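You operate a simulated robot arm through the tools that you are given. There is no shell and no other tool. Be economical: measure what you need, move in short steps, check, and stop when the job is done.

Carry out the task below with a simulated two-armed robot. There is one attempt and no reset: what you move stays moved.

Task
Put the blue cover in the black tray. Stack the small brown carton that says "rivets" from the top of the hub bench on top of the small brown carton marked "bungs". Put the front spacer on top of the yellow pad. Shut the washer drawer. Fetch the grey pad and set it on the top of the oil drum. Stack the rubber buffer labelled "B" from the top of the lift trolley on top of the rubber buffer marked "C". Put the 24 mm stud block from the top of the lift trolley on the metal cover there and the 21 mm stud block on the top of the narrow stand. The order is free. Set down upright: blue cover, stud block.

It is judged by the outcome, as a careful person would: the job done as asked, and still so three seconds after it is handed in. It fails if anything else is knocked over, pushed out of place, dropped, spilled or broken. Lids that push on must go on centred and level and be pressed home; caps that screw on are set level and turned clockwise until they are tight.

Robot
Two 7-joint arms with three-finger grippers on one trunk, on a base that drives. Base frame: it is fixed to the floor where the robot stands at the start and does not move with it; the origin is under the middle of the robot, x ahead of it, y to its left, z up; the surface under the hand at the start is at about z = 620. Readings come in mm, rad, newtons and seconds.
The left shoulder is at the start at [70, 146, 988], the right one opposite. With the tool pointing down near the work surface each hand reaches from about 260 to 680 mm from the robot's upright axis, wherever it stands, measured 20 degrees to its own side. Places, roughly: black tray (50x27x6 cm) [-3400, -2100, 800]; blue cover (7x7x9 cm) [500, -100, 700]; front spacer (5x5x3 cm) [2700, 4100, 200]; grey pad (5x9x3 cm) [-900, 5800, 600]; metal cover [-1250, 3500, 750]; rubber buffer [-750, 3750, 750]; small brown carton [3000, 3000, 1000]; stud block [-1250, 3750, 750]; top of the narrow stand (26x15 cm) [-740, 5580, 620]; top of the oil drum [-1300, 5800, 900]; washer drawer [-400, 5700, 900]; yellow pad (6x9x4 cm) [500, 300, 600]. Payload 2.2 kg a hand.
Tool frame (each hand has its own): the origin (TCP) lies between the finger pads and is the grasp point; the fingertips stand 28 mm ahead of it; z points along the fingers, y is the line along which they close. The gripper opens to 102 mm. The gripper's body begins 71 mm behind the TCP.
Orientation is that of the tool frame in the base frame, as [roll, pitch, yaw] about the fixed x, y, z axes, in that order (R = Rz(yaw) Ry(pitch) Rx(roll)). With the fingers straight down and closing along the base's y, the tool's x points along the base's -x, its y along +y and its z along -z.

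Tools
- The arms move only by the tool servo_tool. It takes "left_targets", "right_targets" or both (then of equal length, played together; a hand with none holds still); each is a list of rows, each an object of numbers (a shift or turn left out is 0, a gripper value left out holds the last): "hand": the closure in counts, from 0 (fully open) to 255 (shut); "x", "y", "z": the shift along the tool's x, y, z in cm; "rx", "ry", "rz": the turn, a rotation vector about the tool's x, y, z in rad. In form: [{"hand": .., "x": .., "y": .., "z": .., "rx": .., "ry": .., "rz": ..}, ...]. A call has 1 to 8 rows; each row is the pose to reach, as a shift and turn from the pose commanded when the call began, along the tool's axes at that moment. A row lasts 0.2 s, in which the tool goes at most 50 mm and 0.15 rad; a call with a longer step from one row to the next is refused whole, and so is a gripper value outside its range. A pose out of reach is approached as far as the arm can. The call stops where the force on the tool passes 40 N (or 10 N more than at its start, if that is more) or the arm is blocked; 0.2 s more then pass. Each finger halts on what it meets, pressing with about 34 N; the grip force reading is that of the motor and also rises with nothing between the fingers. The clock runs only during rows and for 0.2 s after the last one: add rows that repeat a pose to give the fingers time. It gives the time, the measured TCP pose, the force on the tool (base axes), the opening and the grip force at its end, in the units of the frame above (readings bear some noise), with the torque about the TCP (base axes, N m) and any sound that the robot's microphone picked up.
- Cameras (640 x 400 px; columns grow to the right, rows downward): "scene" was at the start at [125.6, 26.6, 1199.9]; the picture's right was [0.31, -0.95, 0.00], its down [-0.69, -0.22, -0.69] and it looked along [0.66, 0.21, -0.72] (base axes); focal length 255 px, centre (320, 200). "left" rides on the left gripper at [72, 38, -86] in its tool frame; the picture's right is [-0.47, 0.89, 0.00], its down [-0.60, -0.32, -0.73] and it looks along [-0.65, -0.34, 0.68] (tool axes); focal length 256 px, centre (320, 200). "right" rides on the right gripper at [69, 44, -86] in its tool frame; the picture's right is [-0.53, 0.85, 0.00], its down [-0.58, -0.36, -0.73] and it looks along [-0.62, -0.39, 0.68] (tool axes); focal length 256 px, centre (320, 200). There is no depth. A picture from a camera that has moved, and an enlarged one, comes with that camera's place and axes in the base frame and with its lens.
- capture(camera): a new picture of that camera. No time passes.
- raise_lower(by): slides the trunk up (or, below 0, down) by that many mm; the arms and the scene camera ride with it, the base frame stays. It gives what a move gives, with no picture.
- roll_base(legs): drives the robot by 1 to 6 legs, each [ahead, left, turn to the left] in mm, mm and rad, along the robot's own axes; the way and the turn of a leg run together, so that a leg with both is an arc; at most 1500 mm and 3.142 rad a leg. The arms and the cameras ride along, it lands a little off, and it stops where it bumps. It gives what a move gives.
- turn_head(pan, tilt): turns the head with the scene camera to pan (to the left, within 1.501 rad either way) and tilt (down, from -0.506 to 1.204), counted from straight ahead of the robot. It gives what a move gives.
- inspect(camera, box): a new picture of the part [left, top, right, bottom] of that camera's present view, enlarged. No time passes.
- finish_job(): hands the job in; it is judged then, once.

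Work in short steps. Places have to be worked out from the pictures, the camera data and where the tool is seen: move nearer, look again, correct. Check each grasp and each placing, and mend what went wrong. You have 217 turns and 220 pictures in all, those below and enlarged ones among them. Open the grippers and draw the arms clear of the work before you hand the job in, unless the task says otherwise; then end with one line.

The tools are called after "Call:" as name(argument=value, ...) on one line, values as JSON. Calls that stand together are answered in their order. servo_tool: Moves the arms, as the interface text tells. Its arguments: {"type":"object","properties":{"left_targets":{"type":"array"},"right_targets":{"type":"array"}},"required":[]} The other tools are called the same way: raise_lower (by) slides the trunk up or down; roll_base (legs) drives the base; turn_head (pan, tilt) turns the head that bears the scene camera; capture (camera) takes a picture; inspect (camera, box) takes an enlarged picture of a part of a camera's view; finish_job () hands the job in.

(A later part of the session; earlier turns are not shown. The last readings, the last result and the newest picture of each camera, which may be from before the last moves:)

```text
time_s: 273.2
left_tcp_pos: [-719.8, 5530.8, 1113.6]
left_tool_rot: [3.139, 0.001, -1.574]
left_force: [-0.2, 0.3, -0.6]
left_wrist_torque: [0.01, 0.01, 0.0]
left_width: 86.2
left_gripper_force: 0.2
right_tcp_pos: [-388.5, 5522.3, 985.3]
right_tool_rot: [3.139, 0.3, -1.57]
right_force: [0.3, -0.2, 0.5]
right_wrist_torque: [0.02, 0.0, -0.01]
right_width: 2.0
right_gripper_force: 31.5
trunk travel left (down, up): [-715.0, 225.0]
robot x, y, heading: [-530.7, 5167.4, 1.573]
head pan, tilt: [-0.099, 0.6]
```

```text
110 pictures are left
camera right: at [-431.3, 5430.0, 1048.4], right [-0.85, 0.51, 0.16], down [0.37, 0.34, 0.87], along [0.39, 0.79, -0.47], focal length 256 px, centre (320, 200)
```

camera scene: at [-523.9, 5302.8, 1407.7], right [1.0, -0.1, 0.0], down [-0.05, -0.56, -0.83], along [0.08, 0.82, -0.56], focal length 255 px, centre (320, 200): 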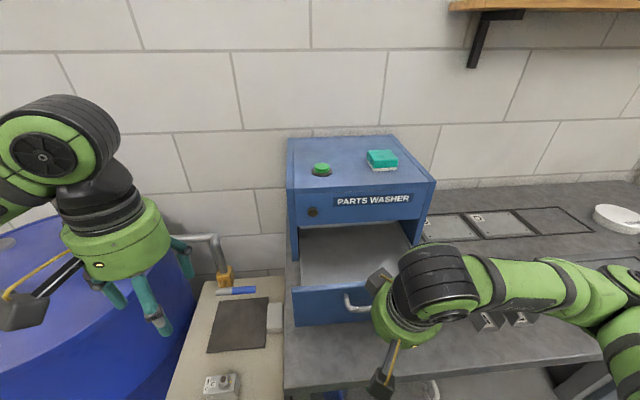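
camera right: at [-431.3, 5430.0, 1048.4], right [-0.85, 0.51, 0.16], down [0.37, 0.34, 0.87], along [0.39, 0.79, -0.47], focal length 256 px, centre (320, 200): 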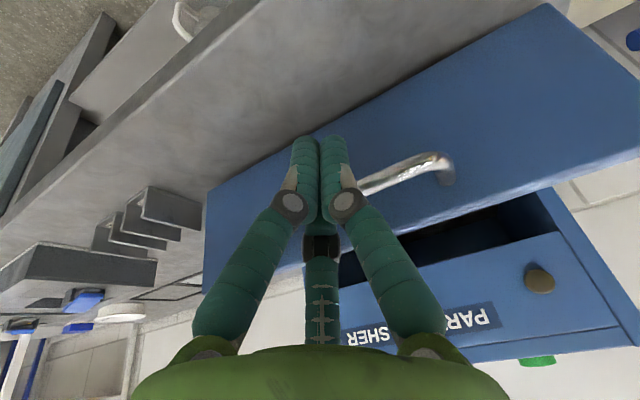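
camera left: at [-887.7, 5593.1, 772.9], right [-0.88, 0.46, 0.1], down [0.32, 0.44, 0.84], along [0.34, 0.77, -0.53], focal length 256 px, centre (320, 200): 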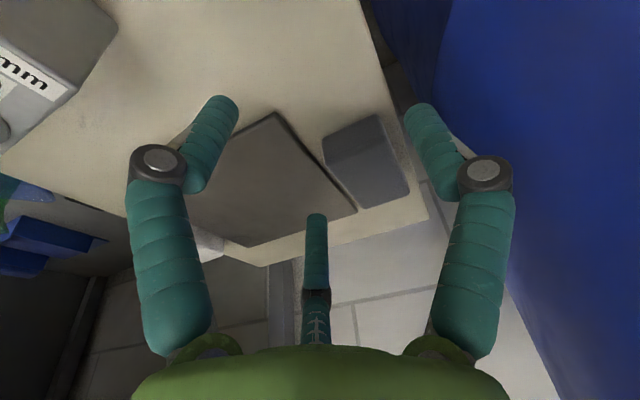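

The closed fingers are in front of the handle. I push north in 3 cm steps.

Call:
servo_tool(right_targets=[{"x": 0.4, "z": 1.4}, {"x": -2.4, "z": 2.3}, {"x": -4.4, "z": 2.9}, {"x": -6.4, "z": 3.5}, {"x": -8.9, "z": 4.3}, {"x": -11.7, "z": 5.2}, {"x": -14.6, "z": 6.1}])

Call:
capture(camera="right")

Call:
capture(camera="scene")

```text
time_s: 274.8
left_tcp_pos: [-720.0, 5534.0, 1111.6]
left_tool_rot: [3.141, 0.002, -1.575]
left_force: [-0.2, 0.2, 0.3]
left_wrist_torque: [0.0, -0.01, 0.0]
left_width: 86.1
left_gripper_force: 0.0
right_tcp_pos: [-389.1, 5681.5, 969.3]
right_tool_rot: [3.138, 0.299, -1.569]
right_force: [-0.2, -0.3, 0.2]
right_wrist_torque: [0.01, 0.02, 0.02]
right_width: 2.1
right_gripper_force: 31.0
trunk travel left (down, up): [-715.0, 225.0]
robot x, y, heading: [-533.9, 5162.0, 1.571]
head pan, tilt: [-0.099, 0.6]
```

```text
109 pictures are left
camera right: at [-431.1, 5589.9, 1031.3], right [-0.85, 0.51, 0.16], down [0.37, 0.34, 0.87], along [0.39, 0.79, -0.47], focal length 256 px, centre (320, 200)
```

right: 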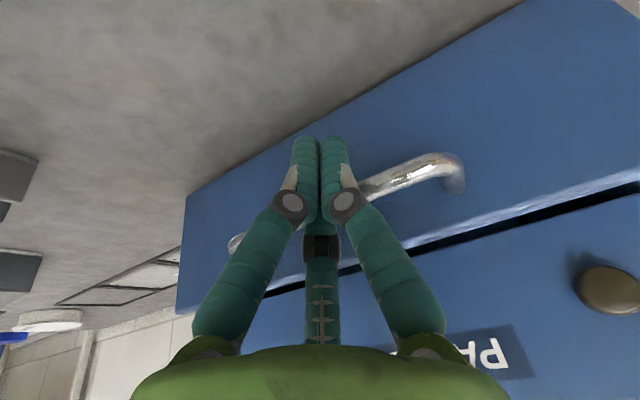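

```text
108 pictures are left
camera scene: at [-524.3, 5305.6, 1407.3], right [1.0, -0.1, 0.0], down [-0.05, -0.56, -0.82], along [0.08, 0.82, -0.57], focal length 255 px, centre (320, 200)
```

scene: 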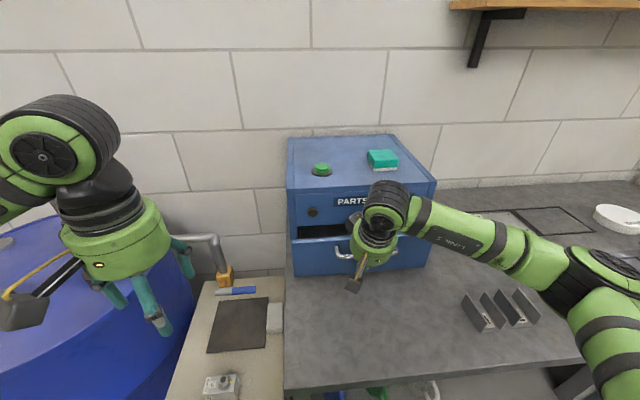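

Drawer is sliding in smoothly with little force. Continue pushing until it stops.

Call:
servo_tool(right_targets=[{"x": -2.4, "z": 0.75}, {"x": -4.8, "z": 1.5}, {"x": -6.7, "z": 2.1}, {"x": -8.6, "z": 2.7}, {"x": -10.5, "z": 3.3}])

Call:
capture(camera="right")

Call:
capture(camera="scene")

```text
time_s: 275.6
left_tcp_pos: [-719.2, 5530.4, 1113.8]
left_tool_rot: [3.141, 0.002, -1.575]
left_force: [0.1, 2.1, -0.4]
left_wrist_torque: [-0.12, 0.01, 0.0]
left_width: 86.1
left_gripper_force: 0.1
right_tcp_pos: [-391.2, 5733.1, 965.3]
right_tool_rot: [-3.141, 0.263, -1.561]
right_force: [4.3, -36.6, 22.7]
right_wrist_torque: [0.34, -0.14, -0.26]
right_width: 2.2
right_gripper_force: 31.4
trunk travel left (down, up): [-715.0, 225.0]
robot x, y, heading: [-530.5, 5168.4, 1.574]
head pan, tilt: [-0.099, 0.6]
stopped in row 4 (right hand): the force on the tool passed its limit at 44 N (the readings are from after the stop); the commanded pose is now the measured one
```

```text
107 pictures are left
camera right: at [-433.1, 5643.8, 1030.5], right [-0.85, 0.51, 0.14], down [0.36, 0.37, 0.86], along [0.38, 0.78, -0.5], focal length 256 px, centre (320, 200)
```

right: 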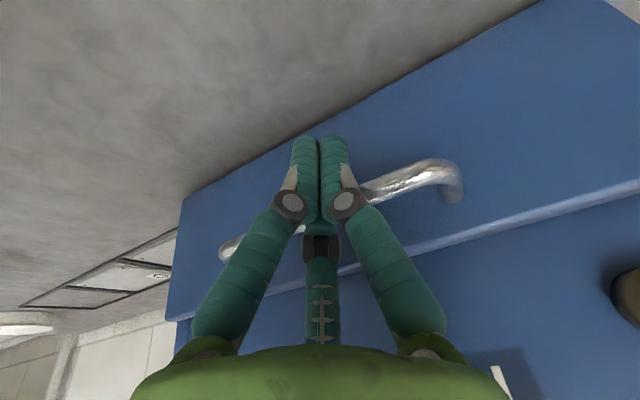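

```text
106 pictures are left
camera scene: at [-523.7, 5299.8, 1408.1], right [1.0, -0.1, 0.0], down [-0.06, -0.56, -0.83], along [0.08, 0.82, -0.56], focal length 255 px, centre (320, 200)
```

scene: 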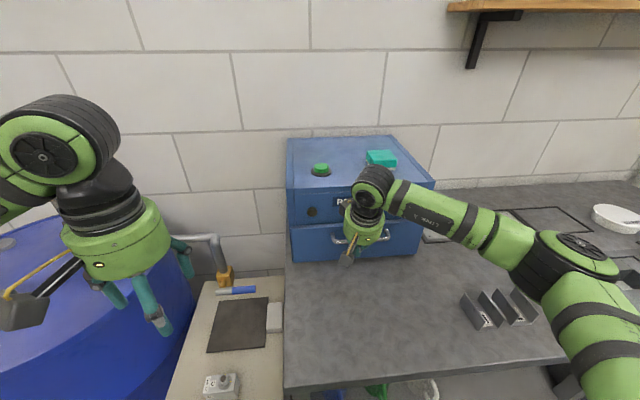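

It stopped firmly at 44 N; the panel seems flush. I withdraw and inspect the gap.

Call:
servo_tool(right_targets=[{"x": 4, "z": -1.2}, {"x": 8, "z": -2.4}, {"x": 12, "z": -3.6}, {"x": 16, "z": -4.8, "y": -2}, {"x": 19, "z": -5.5, "y": -5, "ry": 0.1}, {"x": 20, "z": -6, "y": -9, "ry": 0.2}, {"x": 20, "z": -6, "y": -13, "ry": 0.263}])

Call:
inspect(camera="scene", box=[260, 120, 460, 270])

```text
time_s: 277.2
left_tcp_pos: [-719.3, 5531.8, 1111.9]
left_tool_rot: [3.14, 0.001, -1.576]
left_force: [-0.4, 0.8, 1.3]
left_wrist_torque: [0.04, -0.01, 0.0]
left_width: 85.7
left_gripper_force: 0.0
right_tcp_pos: [-259.6, 5533.0, 968.5]
right_tool_rot: [3.141, 0.007, -1.56]
right_force: [0.6, -0.5, -0.6]
right_wrist_torque: [0.04, 0.02, 0.0]
right_width: 2.0
right_gripper_force: 31.2
trunk travel left (down, up): [-715.0, 225.0]
robot x, y, heading: [-530.4, 5166.7, 1.569]
head pan, tilt: [-0.099, 0.6]
```

```text
2.67 times, centred on (360, 195) of scene
camera zoom: at [-522.2, 5303.3, 1407.5], right [1.0, -0.1, 0.0], down [-0.06, -0.56, -0.83], along [0.08, 0.82, -0.56], focal length 681 px, centre (213, 213)
```

zoom: 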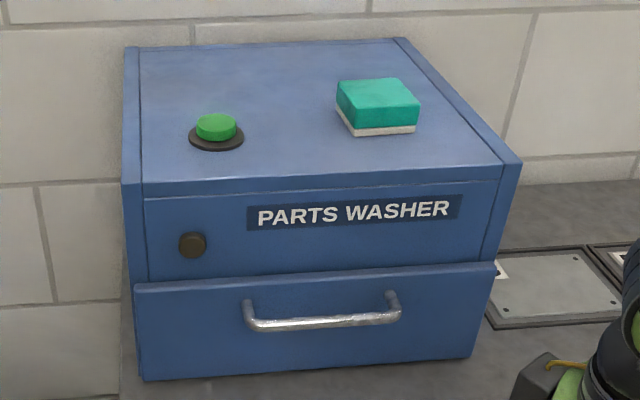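

The washer drawer is shut flush. Now to the hub bench: I back away, turn to face east and drive to x≈1700.

Call:
servo_tool(left_targets=[{"x": 2, "z": 2}, {"x": 4, "z": 4}, {"x": 6, "z": 6}], right_targets=[{"hand": 100, "x": 4}, {"hand": 0, "x": 8}, {"hand": 0, "x": 11}])

Call:
roll_base(legs=[[-650, 0, 0], [0, 0, -1.57], [1500, 0, 0], [500, -600, 0]])

Call:
turn_head(pan=0.0, tilt=0.4)

Call:
capture(camera="scene")

```text
time_s: 278.0
left_tcp_pos: [-721.4, 5472.5, 1051.0]
left_tool_rot: [3.141, 0.0, -1.574]
left_force: [0.3, 0.1, 0.0]
left_wrist_torque: [0.01, 0.02, 0.01]
left_width: 86.0
left_gripper_force: 0.1
right_tcp_pos: [-254.1, 5462.7, 966.7]
right_tool_rot: [3.141, 0.005, -1.562]
right_force: [0.8, 0.8, -0.4]
right_wrist_torque: [-0.02, 0.02, -0.01]
right_width: 102.1
right_gripper_force: 0.0
right hand out of reach, approached as far as the arm can: row 2, 3
trunk travel left (down, up): [-715.0, 225.0]
robot x, y, heading: [-530.7, 5166.5, 1.57]
head pan, tilt: [-0.099, 0.6]
```

```text
time_s: 296.3
left_tcp_pos: [1776.5, 4111.2, 1052.9]
left_tool_rot: [3.14, 0.002, 3.141]
left_force: [0.2, -0.3, -0.1]
left_wrist_torque: [0.0, -0.01, -0.01]
left_width: 85.8
left_gripper_force: 0.0
right_tcp_pos: [1769.8, 3642.1, 966.2]
right_tool_rot: [-3.142, 0.006, -3.127]
right_force: [-0.7, 0.1, 0.6]
right_wrist_torque: [0.03, -0.01, 0.01]
right_width: 101.8
right_gripper_force: 0.1
trunk travel left (down, up): [-715.0, 225.0]
robot x, y, heading: [1471.3, 3920.2, 0.01]
head pan, tilt: [-0.099, 0.6]
```

```text
time_s: 297.0
left_tcp_pos: [1777.0, 4110.3, 1051.8]
left_tool_rot: [3.14, 0.001, 3.141]
left_force: [-0.5, -0.7, 0.1]
left_wrist_torque: [-0.01, -0.01, 0.0]
left_width: 86.1
left_gripper_force: 0.0
right_tcp_pos: [1770.3, 3640.9, 967.0]
right_tool_rot: [-3.139, 0.005, -3.127]
right_force: [-0.5, 0.3, 0.7]
right_wrist_torque: [0.03, 0.0, 0.0]
right_width: 102.0
right_gripper_force: 0.1
trunk travel left (down, up): [-715.0, 225.0]
robot x, y, heading: [1470.7, 3922.3, 0.005]
head pan, tilt: [0.0, 0.4]
```

```text
104 pictures are left
camera scene: at [1611.4, 3920.5, 1425.6], right [0.01, -1.0, 0.0], down [-0.39, 0.0, -0.92], along [0.92, 0.01, -0.39], focal length 255 px, centre (320, 200)
```

scene: 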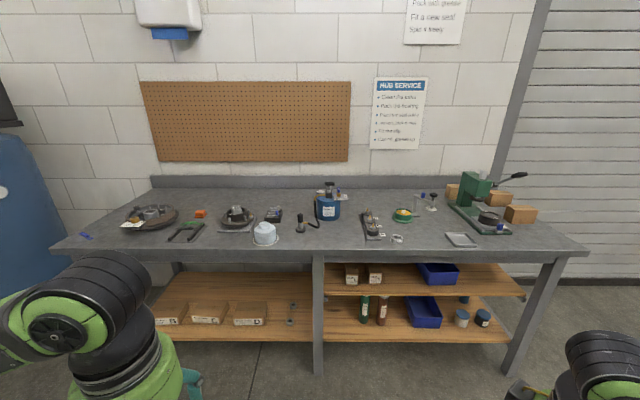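

I zoom into the lower shelf and the right end of the bench top.

Call:
inspect(camera="scene", box=[140, 255, 330, 370])

Call:
inspect(camera="scene", box=[430, 160, 590, 260])

Call:
inspect(camera="scene", box=[320, 170, 480, 340])

```text
3.37 times, centred on (235, 312) of scene
camera zoom: at [1611.4, 3920.5, 1425.6], right [0.01, -1.0, 0.0], down [-0.39, 0.0, -0.92], along [0.92, 0.01, -0.39], focal length 860 px, centre (606, -179)
```

zoom: 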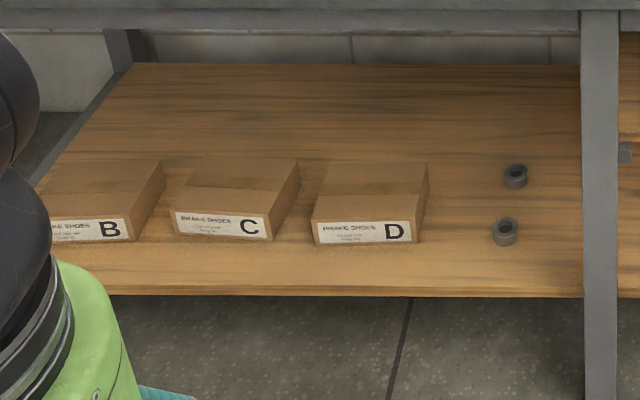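

```text
4.00 times, centred on (510, 210) of scene
camera zoom: at [1611.4, 3920.5, 1425.6], right [0.01, -1.0, 0.0], down [-0.39, 0.0, -0.92], along [0.92, 0.01, -0.39], focal length 1021 px, centre (-440, 160)
```

zoom: 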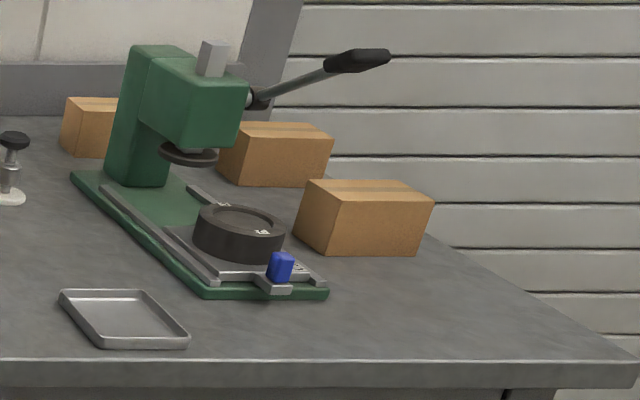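

```text
2.35 times, centred on (400, 255) of scene
camera zoom: at [1611.4, 3920.5, 1425.6], right [0.01, -1.0, 0.0], down [-0.39, 0.0, -0.92], along [0.92, 0.01, -0.39], focal length 601 px, centre (132, 71)
```

zoom: 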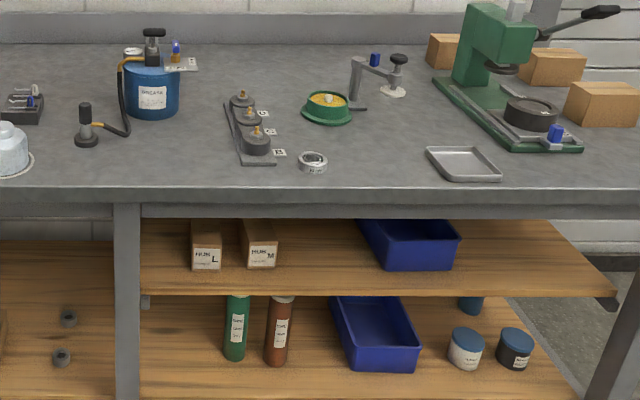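

The front spacer (ring) is at about (2680,4103) on the lower shelf (z≈200), set inside the bench between the middle leg (y≈3945) and carton D (y≥4256). I lower the trunk 620 mm here in the open, then drive up.

Call:
raise_lower(by=-620)

Call:
roll_base(legs=[[560, 30, -0.005]])

Call:
turn_head(pan=0.2, tilt=0.5)

Call:
capture(camera="scene")

```text
refused: -620 is not a number from -400 to 400
```

```text
time_s: 300.2
left_tcp_pos: [2333.5, 4138.1, 1051.5]
left_tool_rot: [3.139, 0.001, 3.134]
left_force: [-1.0, -0.1, -0.1]
left_wrist_torque: [0.0, -0.02, -0.02]
left_width: 85.8
left_gripper_force: 0.0
right_tcp_pos: [2324.2, 3670.1, 966.1]
right_tool_rot: [-3.141, 0.008, -3.135]
right_force: [-0.7, -0.7, 0.5]
right_wrist_torque: [-0.02, 0.0, 0.01]
right_width: 102.1
right_gripper_force: 0.0
trunk travel left (down, up): [-715.0, 225.0]
robot x, y, heading: [2027.0, 3948.3, -0.003]
head pan, tilt: [0.0, 0.4]
```

```text
time_s: 300.9
left_tcp_pos: [2335.5, 4138.5, 1052.0]
left_tool_rot: [3.14, -0.001, 3.134]
left_force: [0.2, 0.1, -0.6]
left_wrist_torque: [0.01, -0.05, -0.02]
left_width: 86.1
left_gripper_force: 0.0
right_tcp_pos: [2323.8, 3670.6, 966.4]
right_tool_rot: [-3.142, 0.006, -3.137]
right_force: [0.1, 0.2, -0.4]
right_wrist_torque: [0.01, 0.0, 0.01]
right_width: 102.0
right_gripper_force: 0.0
trunk travel left (down, up): [-715.0, 225.0]
robot x, y, heading: [2028.3, 3947.2, -0.003]
head pan, tilt: [0.201, 0.499]
```

```text
100 pictures are left
camera scene: at [2165.1, 3969.1, 1416.6], right [0.2, -0.98, 0.0], down [-0.47, -0.1, -0.88], along [0.86, 0.17, -0.48], focal length 255 px, centre (320, 200)
```

scene: 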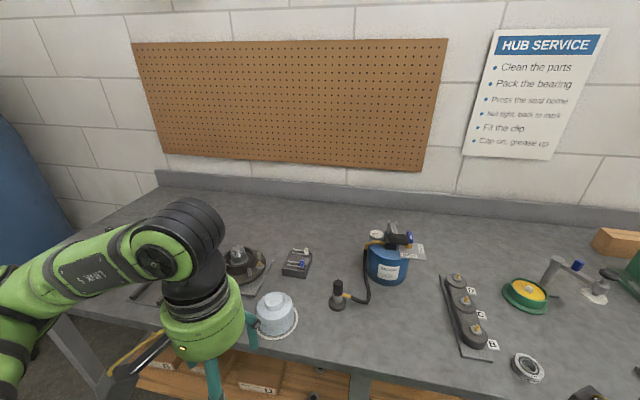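

The trunk step is limited to 400, so I lower in two steps (hands are ~100 mm clear of the bench edge).

Call:
raise_lower(by=-320)

Call:
raise_lower(by=-300)

Call:
turn_head(pan=0.1, tilt=0.5)

Call:
capture(camera="scene")

Call:
capture(camera="left")

```text
time_s: 304.1
left_tcp_pos: [2334.9, 4138.7, 731.4]
left_tool_rot: [3.14, 0.001, 3.135]
left_force: [-0.9, 0.2, -0.5]
left_wrist_torque: [-0.01, 0.02, 0.01]
left_width: 86.1
left_gripper_force: 0.1
right_tcp_pos: [2324.6, 3670.5, 646.5]
right_tool_rot: [3.141, 0.006, -3.137]
right_force: [0.1, -0.1, 0.1]
right_wrist_torque: [0.04, 0.0, -0.03]
right_width: 101.9
right_gripper_force: 0.2
trunk travel left (down, up): [-395.0, 545.0]
robot x, y, heading: [2022.5, 3948.0, -0.002]
head pan, tilt: [0.201, 0.499]
```

```text
time_s: 307.1
left_tcp_pos: [2335.1, 4137.7, 432.2]
left_tool_rot: [3.141, 0.0, 3.136]
left_force: [-0.8, 0.3, 0.3]
left_wrist_torque: [0.02, 0.0, 0.0]
left_width: 86.2
left_gripper_force: 0.1
right_tcp_pos: [2323.3, 3670.5, 346.1]
right_tool_rot: [-3.142, 0.005, -3.136]
right_force: [-0.1, -0.6, 0.0]
right_wrist_torque: [-0.01, -0.01, 0.0]
right_width: 101.8
right_gripper_force: 0.0
trunk travel left (down, up): [-95.0, 845.0]
robot x, y, heading: [2021.9, 3944.1, 0.0]
head pan, tilt: [0.201, 0.499]
```

```text
time_s: 307.8
left_tcp_pos: [2334.4, 4139.2, 433.1]
left_tool_rot: [3.141, -0.002, 3.135]
left_force: [0.1, -0.6, 0.0]
left_wrist_torque: [-0.01, 0.0, 0.05]
left_width: 85.9
left_gripper_force: 0.0
right_tcp_pos: [2323.8, 3670.9, 346.7]
right_tool_rot: [-3.14, 0.006, -3.136]
right_force: [-0.2, 0.6, 0.5]
right_wrist_torque: [-0.05, 0.01, 0.0]
right_width: 101.9
right_gripper_force: 0.0
trunk travel left (down, up): [-95.0, 845.0]
robot x, y, heading: [2026.0, 3948.9, -0.001]
head pan, tilt: [0.099, 0.499]
```

```text
99 pictures are left
camera scene: at [2166.1, 3960.0, 796.6], right [0.1, -0.99, 0.0], down [-0.48, -0.05, -0.88], along [0.87, 0.09, -0.48], focal length 255 px, centre (320, 200)
```

scene: 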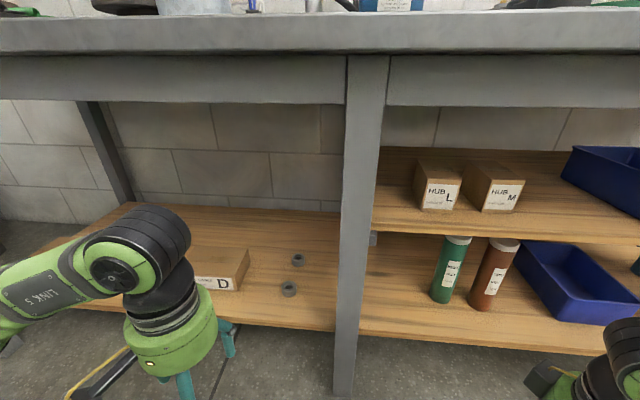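

```text
98 pictures are left
camera left: at [2262.1, 4176.4, 517.2], right [0.47, 0.88, 0.0], down [0.6, -0.32, 0.73], along [0.65, -0.34, -0.68], focal length 256 px, centre (320, 200)
```

left: 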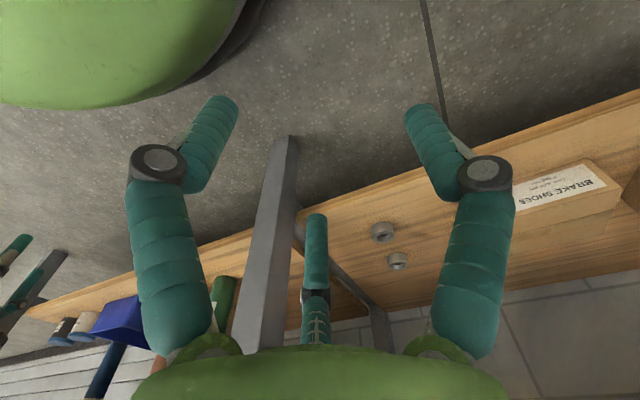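

Underside of the bench is at z≈745; front spacer at ≈(2660,4098), z≈215–240. I lower the left hand to z≈335 and slide it in under the bench top.

Call:
servo_tool(left_targets=[{"z": 4.8}, {"z": 9.6}, {"x": -4.5, "y": -0.7, "z": 9.6}, {"x": -9, "y": -1.4, "z": 9.6}, {"x": -13.5, "y": -2.1, "z": 9.6}, {"x": -18, "y": -2.8, "z": 9.6}, {"x": -22.5, "y": -3.4, "z": 9.6}, {"x": -26, "y": -4, "z": 9.6}])

Call:
capture(camera="scene")

Call:
capture(camera="left")

```text
time_s: 309.6
left_tcp_pos: [2595.2, 4098.3, 334.8]
left_tool_rot: [3.14, 0.002, 3.133]
left_force: [0.7, -0.1, -0.7]
left_wrist_torque: [0.0, 0.0, -0.03]
left_width: 86.0
left_gripper_force: 0.1
right_tcp_pos: [2323.7, 3670.6, 346.0]
right_tool_rot: [3.14, 0.005, -3.136]
right_force: [-0.2, 0.7, 0.2]
right_wrist_torque: [0.01, 0.02, -0.01]
right_width: 102.2
right_gripper_force: 0.0
trunk travel left (down, up): [-95.0, 845.0]
robot x, y, heading: [2029.1, 3946.2, -0.001]
head pan, tilt: [0.099, 0.499]
```

```text
97 pictures are left
camera scene: at [2166.1, 3960.0, 796.6], right [0.1, -1.0, 0.0], down [-0.48, -0.05, -0.88], along [0.87, 0.09, -0.48], focal length 255 px, centre (320, 200)
```

scene: 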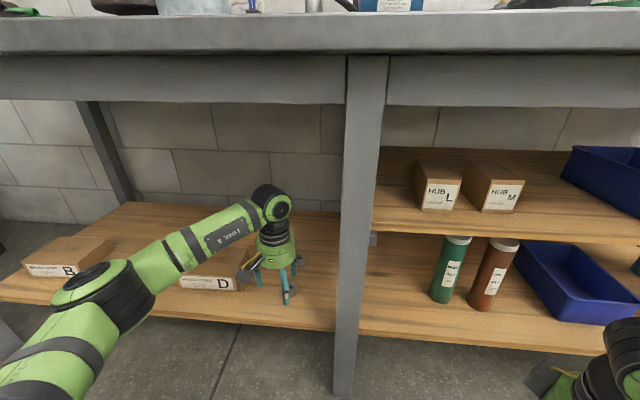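

```text
96 pictures are left
camera left: at [2522.8, 4135.3, 420.8], right [0.47, 0.88, 0.0], down [0.6, -0.32, 0.73], along [0.65, -0.34, -0.68], focal length 256 px, centre (320, 200)
```

left: 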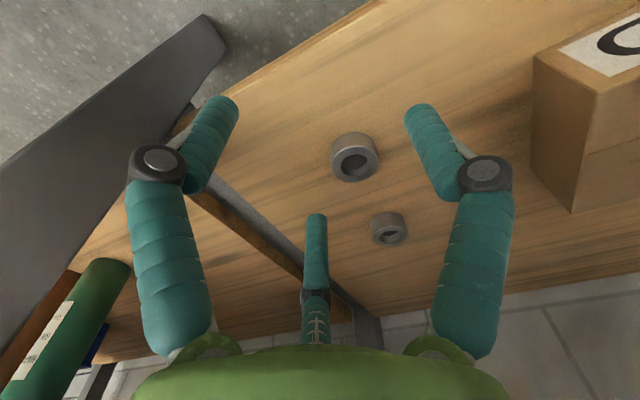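

Spacer located at ≈(2674,4096), top z≈228. I move over it and descend part way.

Call:
servo_tool(left_targets=[{"x": -4, "y": -0.1}, {"x": -7.9, "y": -0.2}, {"x": -7.9, "y": -0.2, "z": 4}])

Call:
capture(camera="left")

```text
time_s: 310.4
left_tcp_pos: [2673.8, 4094.6, 296.2]
left_tool_rot: [3.139, 0.003, 3.133]
left_force: [-0.3, 0.5, 1.2]
left_wrist_torque: [0.03, 0.0, 0.01]
left_width: 86.0
left_gripper_force: 0.0
right_tcp_pos: [2323.6, 3670.2, 346.7]
right_tool_rot: [3.141, 0.006, -3.136]
right_force: [0.1, -0.2, 0.8]
right_wrist_torque: [0.04, -0.03, 0.0]
right_width: 102.1
right_gripper_force: 0.1
trunk travel left (down, up): [-95.0, 845.0]
robot x, y, heading: [2027.6, 3948.3, -0.0]
head pan, tilt: [0.099, 0.499]
```

```text
95 pictures are left
camera left: at [2601.1, 4131.5, 380.9], right [0.47, 0.88, 0.0], down [0.6, -0.32, 0.73], along [0.65, -0.35, -0.68], focal length 256 px, centre (320, 200)
```

left: 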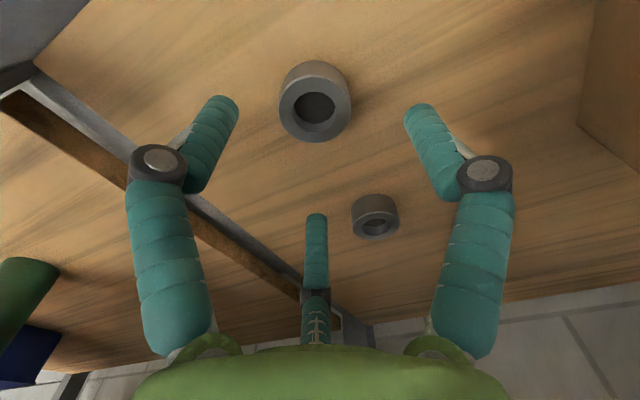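

Ring centre measured ≈(2669,4093); small correction, descend to z≈236 and close.

Call:
servo_tool(left_targets=[{"x": 0.4, "y": -0.1, "z": 3}, {"x": 0.4, "y": -0.1, "z": 6}, {"x": 0.4, "y": -0.1, "z": 6, "hand": 130}, {"x": 0.4, "y": -0.1, "z": 6, "hand": 255}, {"x": 0.4, "y": -0.1, "z": 6, "hand": 255}, {"x": 0.4, "y": -0.1, "z": 6, "hand": 255}])

Call:
capture(camera="left")

```text
time_s: 311.1
left_tcp_pos: [2664.2, 4092.9, 249.6]
left_tool_rot: [-3.139, 0.0, 3.133]
left_force: [-13.2, 2.9, 31.6]
left_wrist_torque: [0.13, 1.18, 0.08]
left_width: 68.2
left_gripper_force: 13.9
left hand out of reach, approached as far as the arm can: row 2, 3
right_tcp_pos: [2322.3, 3669.8, 348.4]
right_tool_rot: [-3.141, 0.01, -3.135]
right_force: [0.4, -0.5, -0.2]
right_wrist_torque: [-0.01, -0.03, 0.0]
right_width: 102.1
right_gripper_force: 0.1
trunk travel left (down, up): [-95.0, 845.0]
robot x, y, heading: [2025.5, 3950.0, -0.0]
head pan, tilt: [0.099, 0.499]
stopped in row 3 (left hand): the force on the tool passed its limit at 46 N (the readings are from after the stop); the commanded pose is now the measured one
```

```text
94 pictures are left
camera left: at [2592.0, 4131.7, 334.1], right [0.47, 0.88, 0.0], down [0.6, -0.32, 0.73], along [0.65, -0.35, -0.68], focal length 256 px, centre (320, 200)
```

left: 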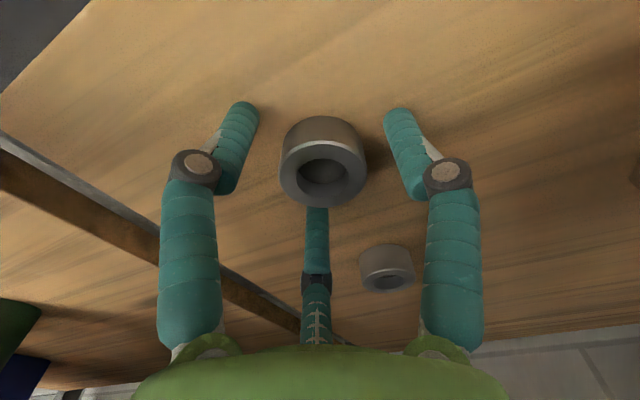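

The tips met the shelf (z≈220), so the ring top is ≈250 and its centre ≈(2658,4099); the arm was also at its reach limit. I lift, retract 10 cm, and bring the base 100 mm closer.

Call:
servo_tool(left_targets=[{"z": -2.5, "hand": 40}, {"z": -5.5, "hand": 40}, {"x": 4, "z": -6}, {"x": 8, "z": -6}, {"x": 11, "z": -6}])

Call:
roll_base(legs=[[105, 0, 0]])

Call:
capture(camera="left")

```text
time_s: 312.3
left_tcp_pos: [2554.7, 4093.7, 301.5]
left_tool_rot: [-3.139, -0.004, 3.135]
left_force: [-0.1, 0.0, 0.1]
left_wrist_torque: [0.02, -0.01, -0.04]
left_width: 86.0
left_gripper_force: 0.1
right_tcp_pos: [2323.8, 3672.4, 347.2]
right_tool_rot: [-3.141, 0.005, -3.134]
right_force: [0.0, 0.2, -0.2]
right_wrist_torque: [0.01, -0.03, 0.01]
right_width: 101.8
right_gripper_force: 0.1
trunk travel left (down, up): [-95.0, 845.0]
robot x, y, heading: [2023.7, 3949.8, 0.004]
head pan, tilt: [0.099, 0.499]
```

```text
time_s: 313.5
left_tcp_pos: [2661.7, 4091.9, 301.4]
left_tool_rot: [-3.139, -0.004, 3.129]
left_force: [-0.5, -0.3, -0.3]
left_wrist_torque: [0.02, 0.04, -0.04]
left_width: 85.9
left_gripper_force: 0.1
right_tcp_pos: [2430.5, 3670.7, 346.6]
right_tool_rot: [3.141, 0.005, -3.135]
right_force: [0.8, 0.0, -0.3]
right_wrist_torque: [0.01, -0.05, -0.03]
right_width: 101.7
right_gripper_force: 0.1
trunk travel left (down, up): [-95.0, 845.0]
robot x, y, heading: [2133.8, 3950.0, -0.003]
head pan, tilt: [0.099, 0.499]
```

```text
93 pictures are left
camera left: at [2590.5, 4131.1, 386.9], right [0.48, 0.88, 0.0], down [0.6, -0.32, 0.73], along [0.64, -0.35, -0.68], focal length 256 px, centre (320, 200)
```

left: 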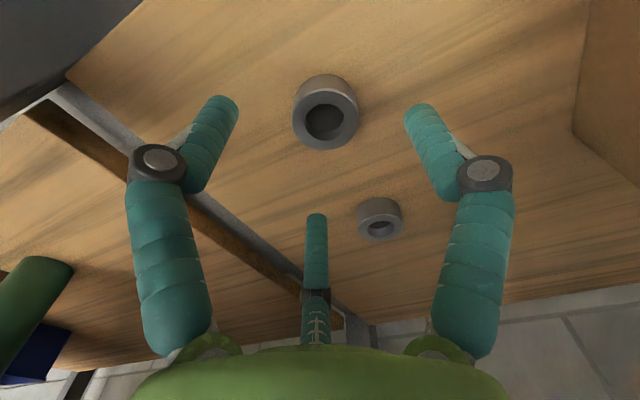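

Ring centre (2660,4097); shift 5 mm and descend to z≈254, then close.

Call:
servo_tool(left_targets=[{"x": 0.1, "y": 0.5, "z": 2.5}, {"x": 0.1, "y": 0.5, "z": 4.7}, {"x": 0.1, "y": 0.5, "z": 4.7, "hand": 130}, {"x": 0.1, "y": 0.5, "z": 4.7, "hand": 255}, {"x": 0.1, "y": 0.5, "z": 4.7, "hand": 255}, {"x": 0.1, "y": 0.5, "z": 4.7, "hand": 255}])

Call:
capture(camera="left")

```text
time_s: 314.9
left_tcp_pos: [2659.9, 4096.2, 253.4]
left_tool_rot: [-3.139, -0.003, 3.13]
left_force: [0.9, -0.3, 0.4]
left_wrist_torque: [-0.01, 0.03, 0.0]
left_width: 40.7
left_gripper_force: 33.3
right_tcp_pos: [2430.4, 3670.2, 346.6]
right_tool_rot: [3.141, 0.005, -3.135]
right_force: [-0.8, 0.4, 0.7]
right_wrist_torque: [0.0, 0.0, 0.02]
right_width: 102.0
right_gripper_force: 0.1
trunk travel left (down, up): [-95.0, 845.0]
robot x, y, heading: [2135.8, 3948.8, -0.006]
head pan, tilt: [0.099, 0.499]
```

```text
92 pictures are left
camera left: at [2588.5, 4135.5, 339.3], right [0.48, 0.88, 0.0], down [0.6, -0.32, 0.73], along [0.64, -0.35, -0.68], focal length 256 px, centre (320, 200)
```

left: 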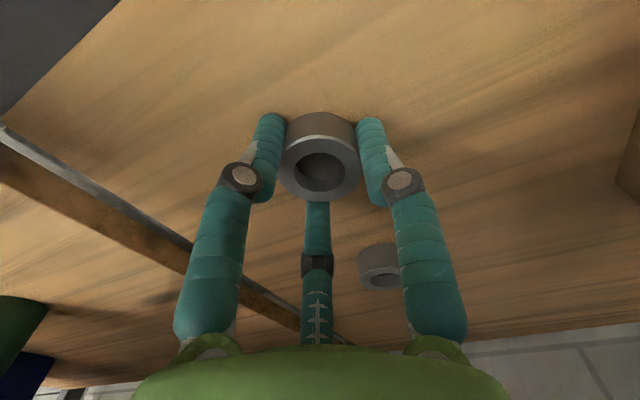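

Gripped. I lift 5 cm and withdraw straight back.

Call:
servo_tool(left_targets=[{"z": -2.5}, {"z": -5}, {"x": 4.5, "z": -6}, {"x": 9, "z": -6}, {"x": 13.5, "z": -6}, {"x": 18, "z": -6}, {"x": 22, "z": -6}])

Call:
capture(camera="left")

Call:
capture(camera="scene")

```text
time_s: 316.5
left_tcp_pos: [2441.2, 4101.5, 317.2]
left_tool_rot: [-3.139, -0.003, 3.131]
left_force: [0.1, 0.1, -1.5]
left_wrist_torque: [0.02, 0.0, 0.01]
left_width: 40.9
left_gripper_force: 33.6
right_tcp_pos: [2429.8, 3670.5, 345.9]
right_tool_rot: [3.141, 0.004, -3.137]
right_force: [-0.1, -0.6, 0.3]
right_wrist_torque: [0.02, 0.0, -0.02]
right_width: 102.1
right_gripper_force: 0.1
trunk travel left (down, up): [-95.0, 845.0]
robot x, y, heading: [2133.1, 3948.6, -0.001]
head pan, tilt: [0.099, 0.499]
```

```text
91 pictures are left
camera left: at [2369.2, 4140.0, 400.8], right [0.47, 0.88, 0.0], down [0.6, -0.32, 0.73], along [0.64, -0.35, -0.68], focal length 256 px, centre (320, 200)
```

left: 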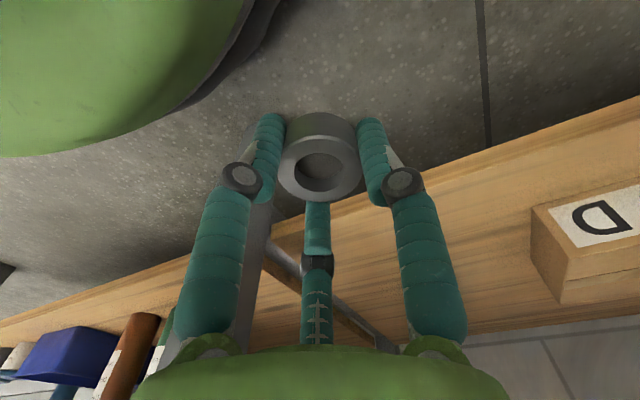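

```text
90 pictures are left
camera scene: at [2272.5, 3959.9, 796.6], right [0.1, -1.0, 0.0], down [-0.48, -0.05, -0.88], along [0.87, 0.09, -0.48], focal length 255 px, centre (320, 200)
```

scene: 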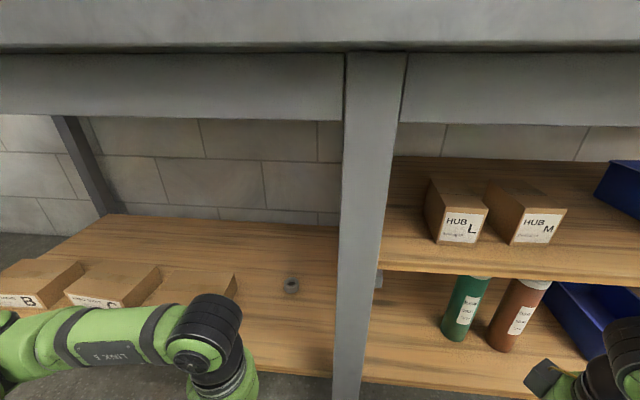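

Spacer is secured. I back off, raise the trunk, and drive round to the south end of the bench, facing north.

Call:
roll_base(legs=[[-400, 0, 0]])

Call:
raise_lower(by=400)

Call:
raise_lower(by=280)

Call:
roll_base(legs=[[0, -1500, 0], [0, -200, 0], [0, 0, 1.57], [0, -800, 0]])

Call:
turn_head(pan=-0.1, tilt=0.5)

Call:
capture(camera="scene")

```text
time_s: 318.9
left_tcp_pos: [2050.5, 4102.0, 314.4]
left_tool_rot: [-3.139, -0.003, 3.129]
left_force: [0.8, -0.3, -1.6]
left_wrist_torque: [0.01, 0.01, -0.03]
left_width: 40.4
left_gripper_force: 34.3
right_tcp_pos: [2038.1, 3670.6, 345.2]
right_tool_rot: [3.141, 0.005, -3.139]
right_force: [0.2, -0.3, -0.1]
right_wrist_torque: [0.0, 0.01, 0.01]
right_width: 102.1
right_gripper_force: 0.1
trunk travel left (down, up): [-95.0, 845.0]
robot x, y, heading: [1743.2, 3949.4, -0.004]
head pan, tilt: [0.099, 0.499]
```

```text
time_s: 322.8
left_tcp_pos: [2050.6, 4102.2, 715.3]
left_tool_rot: [-3.138, -0.002, 3.13]
left_force: [-0.1, 0.4, -1.1]
left_wrist_torque: [-0.02, -0.02, 0.01]
left_width: 40.6
left_gripper_force: 34.1
right_tcp_pos: [2039.7, 3671.3, 747.3]
right_tool_rot: [-3.141, 0.006, -3.138]
right_force: [-1.0, -0.6, 0.5]
right_wrist_torque: [0.01, 0.0, 0.01]
right_width: 102.2
right_gripper_force: 0.0
trunk travel left (down, up): [-495.0, 445.0]
robot x, y, heading: [1741.5, 3949.6, 0.001]
head pan, tilt: [0.099, 0.499]
```

```text
time_s: 325.6
left_tcp_pos: [2051.0, 4102.5, 995.8]
left_tool_rot: [-3.139, -0.004, 3.129]
left_force: [0.3, -1.3, -1.6]
left_wrist_torque: [-0.01, 0.02, 0.01]
left_width: 40.6
left_gripper_force: 33.7
right_tcp_pos: [2037.9, 3670.4, 1026.4]
right_tool_rot: [-3.141, 0.006, -3.139]
right_force: [-0.9, -0.7, 0.6]
right_wrist_torque: [0.01, -0.02, -0.02]
right_width: 101.9
right_gripper_force: 0.0
trunk travel left (down, up): [-775.0, 165.0]
robot x, y, heading: [1744.8, 3950.0, -0.005]
head pan, tilt: [0.099, 0.499]
```

```text
time_s: 341.7
left_tcp_pos: [2392.5, 2618.0, 994.5]
left_tool_rot: [-3.138, -0.005, -1.571]
left_force: [0.3, 0.2, -0.8]
left_wrist_torque: [0.02, 0.02, -0.02]
left_width: 40.7
left_gripper_force: 34.1
right_tcp_pos: [2823.2, 2611.8, 1027.0]
right_tool_rot: [-3.141, 0.005, -1.554]
right_force: [0.1, 0.2, 0.3]
right_wrist_torque: [0.01, 0.0, -0.02]
right_width: 101.9
right_gripper_force: 0.1
trunk travel left (down, up): [-775.0, 165.0]
robot x, y, heading: [2546.8, 2310.1, 1.582]
head pan, tilt: [0.099, 0.499]
```

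```text
time_s: 342.5
left_tcp_pos: [2392.7, 2618.4, 995.1]
left_tool_rot: [-3.139, -0.003, -1.572]
left_force: [0.1, -0.1, -1.9]
left_wrist_torque: [-0.02, 0.0, -0.01]
left_width: 40.8
left_gripper_force: 34.7
right_tcp_pos: [2823.7, 2611.8, 1027.4]
right_tool_rot: [-3.14, 0.005, -1.556]
right_force: [0.9, -0.9, 0.5]
right_wrist_torque: [0.0, 0.02, 0.01]
right_width: 102.0
right_gripper_force: 0.1
trunk travel left (down, up): [-775.0, 165.0]
robot x, y, heading: [2549.2, 2314.0, 1.582]
head pan, tilt: [-0.099, 0.499]
```

```text
89 pictures are left
camera scene: at [2555.6, 2453.5, 1476.5], right [1.0, -0.09, 0.0], down [-0.04, -0.48, -0.88], along [0.08, 0.87, -0.48], focal length 255 px, centre (320, 200)
```

scene: 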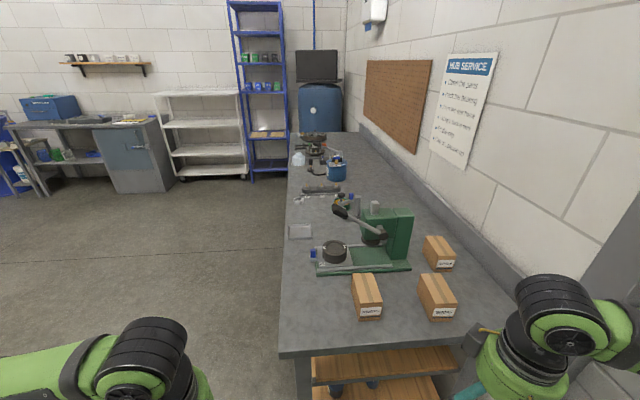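

The cartons' labels face this way; zoom to read them.

Call:
inspect(camera="scene", box=[330, 225, 490, 325])

```text
4.00 times, centred on (410, 275) of scene
camera zoom: at [2555.6, 2453.5, 1476.5], right [1.0, -0.09, 0.0], down [-0.04, -0.48, -0.88], along [0.08, 0.87, -0.48], focal length 1021 px, centre (-40, -100)
```

zoom: 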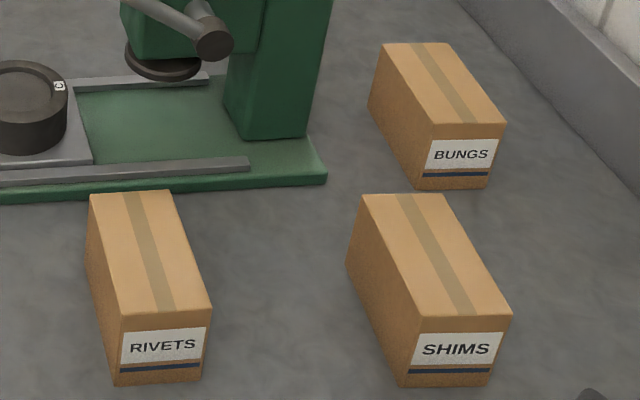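

RIVETS is the near-left carton (x 2707–2768, y 2901–3009, z 837–910) and BUNGS the far-right one (centre ≈(3042,3117), top 908). I drive 100 mm closer and bring the right hand above RIVETS.

Call:
roll_base(legs=[[100, 0, -0.011]])

Call:
servo_tool(right_targets=[{"hand": 0, "x": -4.4, "y": 1.5}, {"x": -8.8, "y": 3}, {"x": -13.2, "y": 4.5}, {"x": -17.6, "y": 6}, {"x": -22, "y": 7.3}])

Call:
capture(camera="right")

Call:
capture(camera="scene")

```text
time_s: 343.6
left_tcp_pos: [2395.0, 2718.0, 996.2]
left_tool_rot: [-3.138, -0.002, -1.582]
left_force: [-0.8, -0.3, -1.6]
left_wrist_torque: [0.05, 0.02, -0.03]
left_width: 40.3
left_gripper_force: 33.7
right_tcp_pos: [2826.9, 2708.2, 1026.7]
right_tool_rot: [3.141, 0.009, -1.566]
right_force: [0.2, -0.9, 0.0]
right_wrist_torque: [0.0, 0.01, -0.01]
right_width: 101.9
right_gripper_force: 0.0
trunk travel left (down, up): [-775.0, 165.0]
robot x, y, heading: [2546.1, 2413.1, 1.568]
head pan, tilt: [-0.099, 0.499]
```

```text
time_s: 344.8
left_tcp_pos: [2394.8, 2721.8, 995.7]
left_tool_rot: [-3.138, -0.006, -1.581]
left_force: [0.2, 0.8, -1.7]
left_wrist_torque: [-0.01, 0.01, -0.03]
left_width: 40.6
left_gripper_force: 33.9
right_tcp_pos: [2750.4, 2930.6, 1027.8]
right_tool_rot: [-3.139, 0.003, -1.562]
right_force: [0.3, -0.2, 0.0]
right_wrist_torque: [0.0, -0.01, -0.01]
right_width: 102.1
right_gripper_force: 0.1
trunk travel left (down, up): [-775.0, 165.0]
robot x, y, heading: [2545.3, 2411.8, 1.571]
head pan, tilt: [-0.099, 0.499]
```

```text
87 pictures are left
camera right: at [2709.0, 2860.9, 1112.9], right [-0.85, 0.53, 0.0], down [0.36, 0.58, 0.73], along [0.39, 0.62, -0.68], focal length 256 px, centre (320, 200)
```

right: 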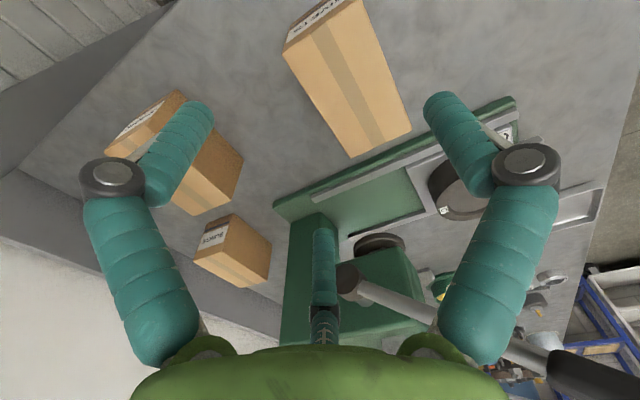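

```text
86 pictures are left
camera scene: at [2554.6, 2555.9, 1476.3], right [1.0, -0.1, 0.0], down [-0.05, -0.48, -0.88], along [0.09, 0.87, -0.48], focal length 255 px, centre (320, 200)
```

scene: 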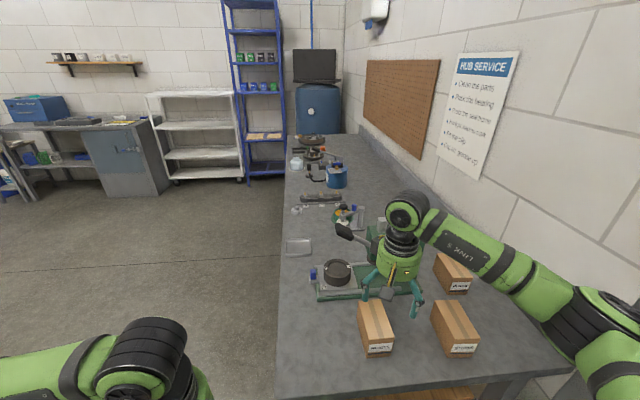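

The lever of the press is near but clear. I lower first, then shift 15 mm north and go down to z≈880.

Call:
servo_tool(right_targets=[{"y": 0.2, "z": 4}, {"y": 0.2, "z": 8}, {"x": -1.5, "y": 0.2, "z": 9}, {"x": -1.5, "y": 0.2, "z": 11.5}])

Call:
capture(camera="right")

Call:
inspect(camera="scene", box=[320, 220, 480, 360])

```text
time_s: 345.8
left_tcp_pos: [2396.0, 2719.3, 995.8]
left_tool_rot: [-3.141, -0.004, -1.581]
left_force: [0.2, 0.2, -1.4]
left_wrist_torque: [-0.02, -0.03, 0.02]
left_width: 40.7
left_gripper_force: 34.0
right_tcp_pos: [2748.1, 2946.3, 910.8]
right_tool_rot: [3.141, 0.005, -1.564]
right_force: [0.0, -0.1, -0.3]
right_wrist_torque: [-0.02, -0.02, -0.01]
right_width: 101.9
right_gripper_force: 0.1
trunk travel left (down, up): [-775.0, 165.0]
robot x, y, heading: [2544.9, 2413.8, 1.569]
head pan, tilt: [-0.099, 0.499]
```

```text
85 pictures are left
camera right: at [2707.2, 2875.2, 998.3], right [-0.85, 0.53, 0.0], down [0.36, 0.58, 0.73], along [0.39, 0.62, -0.68], focal length 256 px, centre (320, 200)
```

right: 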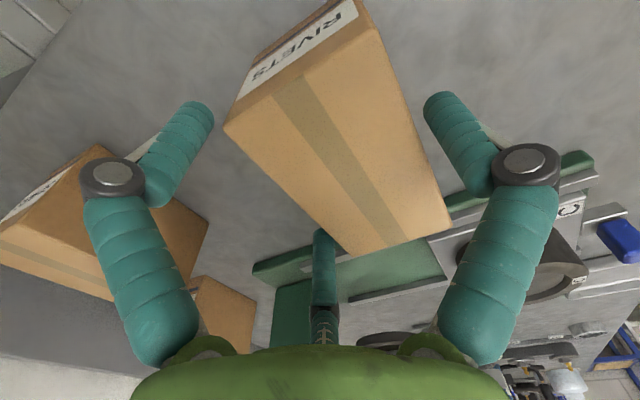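

```text
2.86 times, centred on (400, 290) of scene
camera zoom: at [2556.5, 2554.3, 1476.5], right [1.0, -0.1, 0.0], down [-0.05, -0.48, -0.88], along [0.09, 0.87, -0.48], focal length 730 px, centre (91, -57)
```

zoom: 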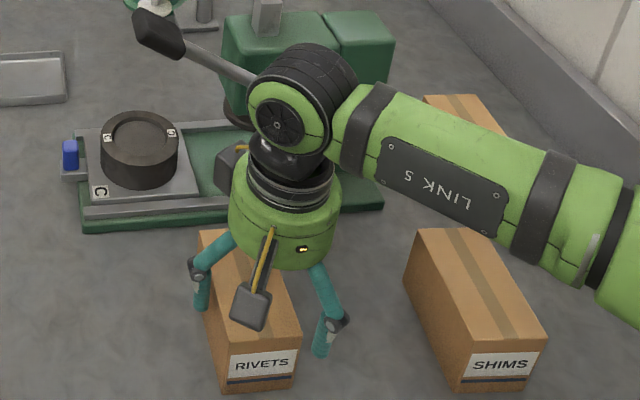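

East-side fingers are a bit close; I shift 4 mm east, descend 3 cm and close.

Call:
servo_tool(right_targets=[{"y": -0.4, "z": 0}, {"y": -0.4, "z": 3}, {"y": -0.4, "z": 3, "hand": 80}, {"y": -0.4, "z": 3, "hand": 255}, {"y": -0.4, "z": 3, "hand": 255}, {"y": -0.4, "z": 3, "hand": 255}])

Call:
capture(camera="right")

```text
time_s: 347.2
left_tcp_pos: [2394.1, 2719.1, 995.1]
left_tool_rot: [-3.138, -0.003, -1.58]
left_force: [-0.9, 0.3, -2.1]
left_wrist_torque: [0.01, 0.0, 0.0]
left_width: 40.7
left_gripper_force: 34.2
right_tcp_pos: [2751.6, 2946.2, 884.5]
right_tool_rot: [-3.14, 0.008, -1.564]
right_force: [-2.9, 4.3, 11.7]
right_wrist_torque: [-0.24, 0.47, -0.16]
right_width: 86.7
right_gripper_force: 33.6
trunk travel left (down, up): [-775.0, 165.0]
robot x, y, heading: [2548.2, 2409.5, 1.569]
head pan, tilt: [-0.099, 0.499]
```

```text
83 pictures are left
camera right: at [2709.4, 2875.4, 969.8], right [-0.85, 0.53, 0.01], down [0.36, 0.57, 0.74], along [0.39, 0.63, -0.68], focal length 256 px, centre (320, 200)
```

right: 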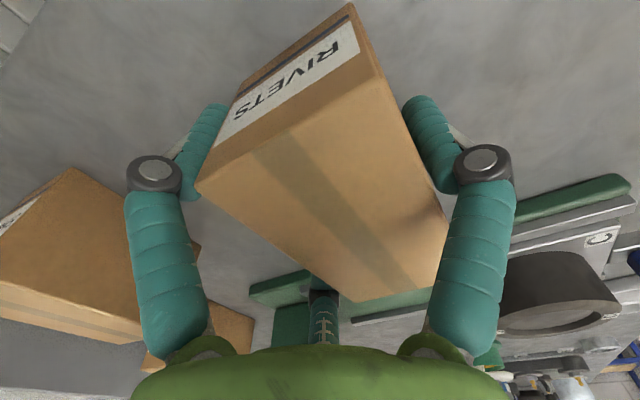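

Firm hold (≈65 mm). I lift a little, back south away from the lever, then lift higher and check.

Call:
servo_tool(right_targets=[{"z": -2}, {"z": -4}, {"x": 4, "z": -5}, {"x": 7, "z": -7}, {"x": 8, "z": -11}, {"x": 8, "z": -14.5}])

Call:
capture(camera="right")

Call:
capture(camera="scene")

```text
time_s: 348.6
left_tcp_pos: [2395.6, 2719.6, 996.3]
left_tool_rot: [-3.14, -0.004, -1.581]
left_force: [0.3, 0.0, -1.5]
left_wrist_torque: [0.02, 0.03, 0.01]
left_width: 40.6
left_gripper_force: 33.8
right_tcp_pos: [2754.1, 2864.1, 1025.6]
right_tool_rot: [-3.141, 0.005, -1.562]
right_force: [-0.2, 0.3, -4.3]
right_wrist_torque: [-0.03, -0.08, 0.03]
right_width: 86.1
right_gripper_force: 33.8
trunk travel left (down, up): [-775.0, 165.0]
robot x, y, heading: [2550.3, 2411.4, 1.575]
head pan, tilt: [-0.099, 0.499]
```

```text
82 pictures are left
camera right: at [2711.5, 2794.2, 1112.1], right [-0.85, 0.53, 0.0], down [0.36, 0.58, 0.73], along [0.39, 0.62, -0.68], focal length 256 px, centre (320, 200)
```

right: 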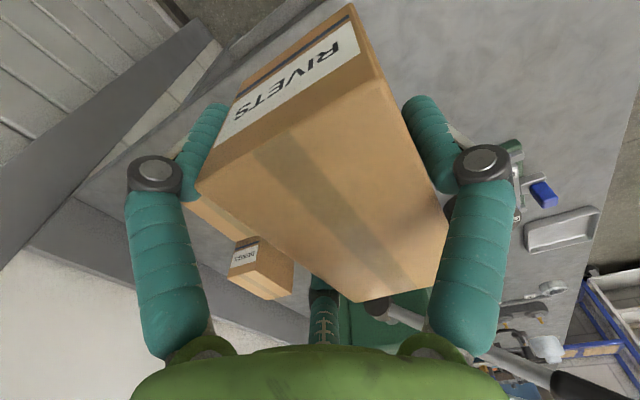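

```text
81 pictures are left
camera scene: at [2556.2, 2554.0, 1476.5], right [1.0, -0.1, 0.0], down [-0.05, -0.48, -0.88], along [0.09, 0.87, -0.48], focal length 255 px, centre (320, 200)
```

scene: 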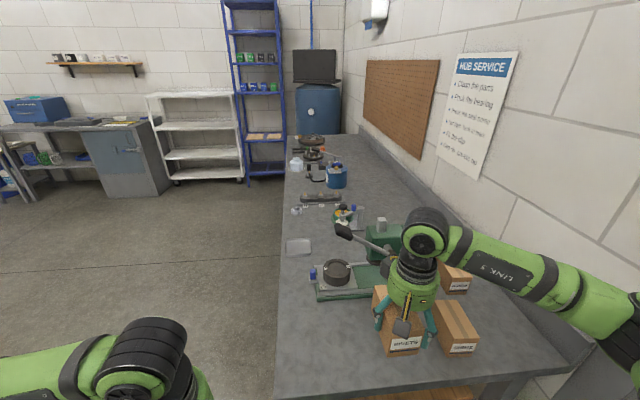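

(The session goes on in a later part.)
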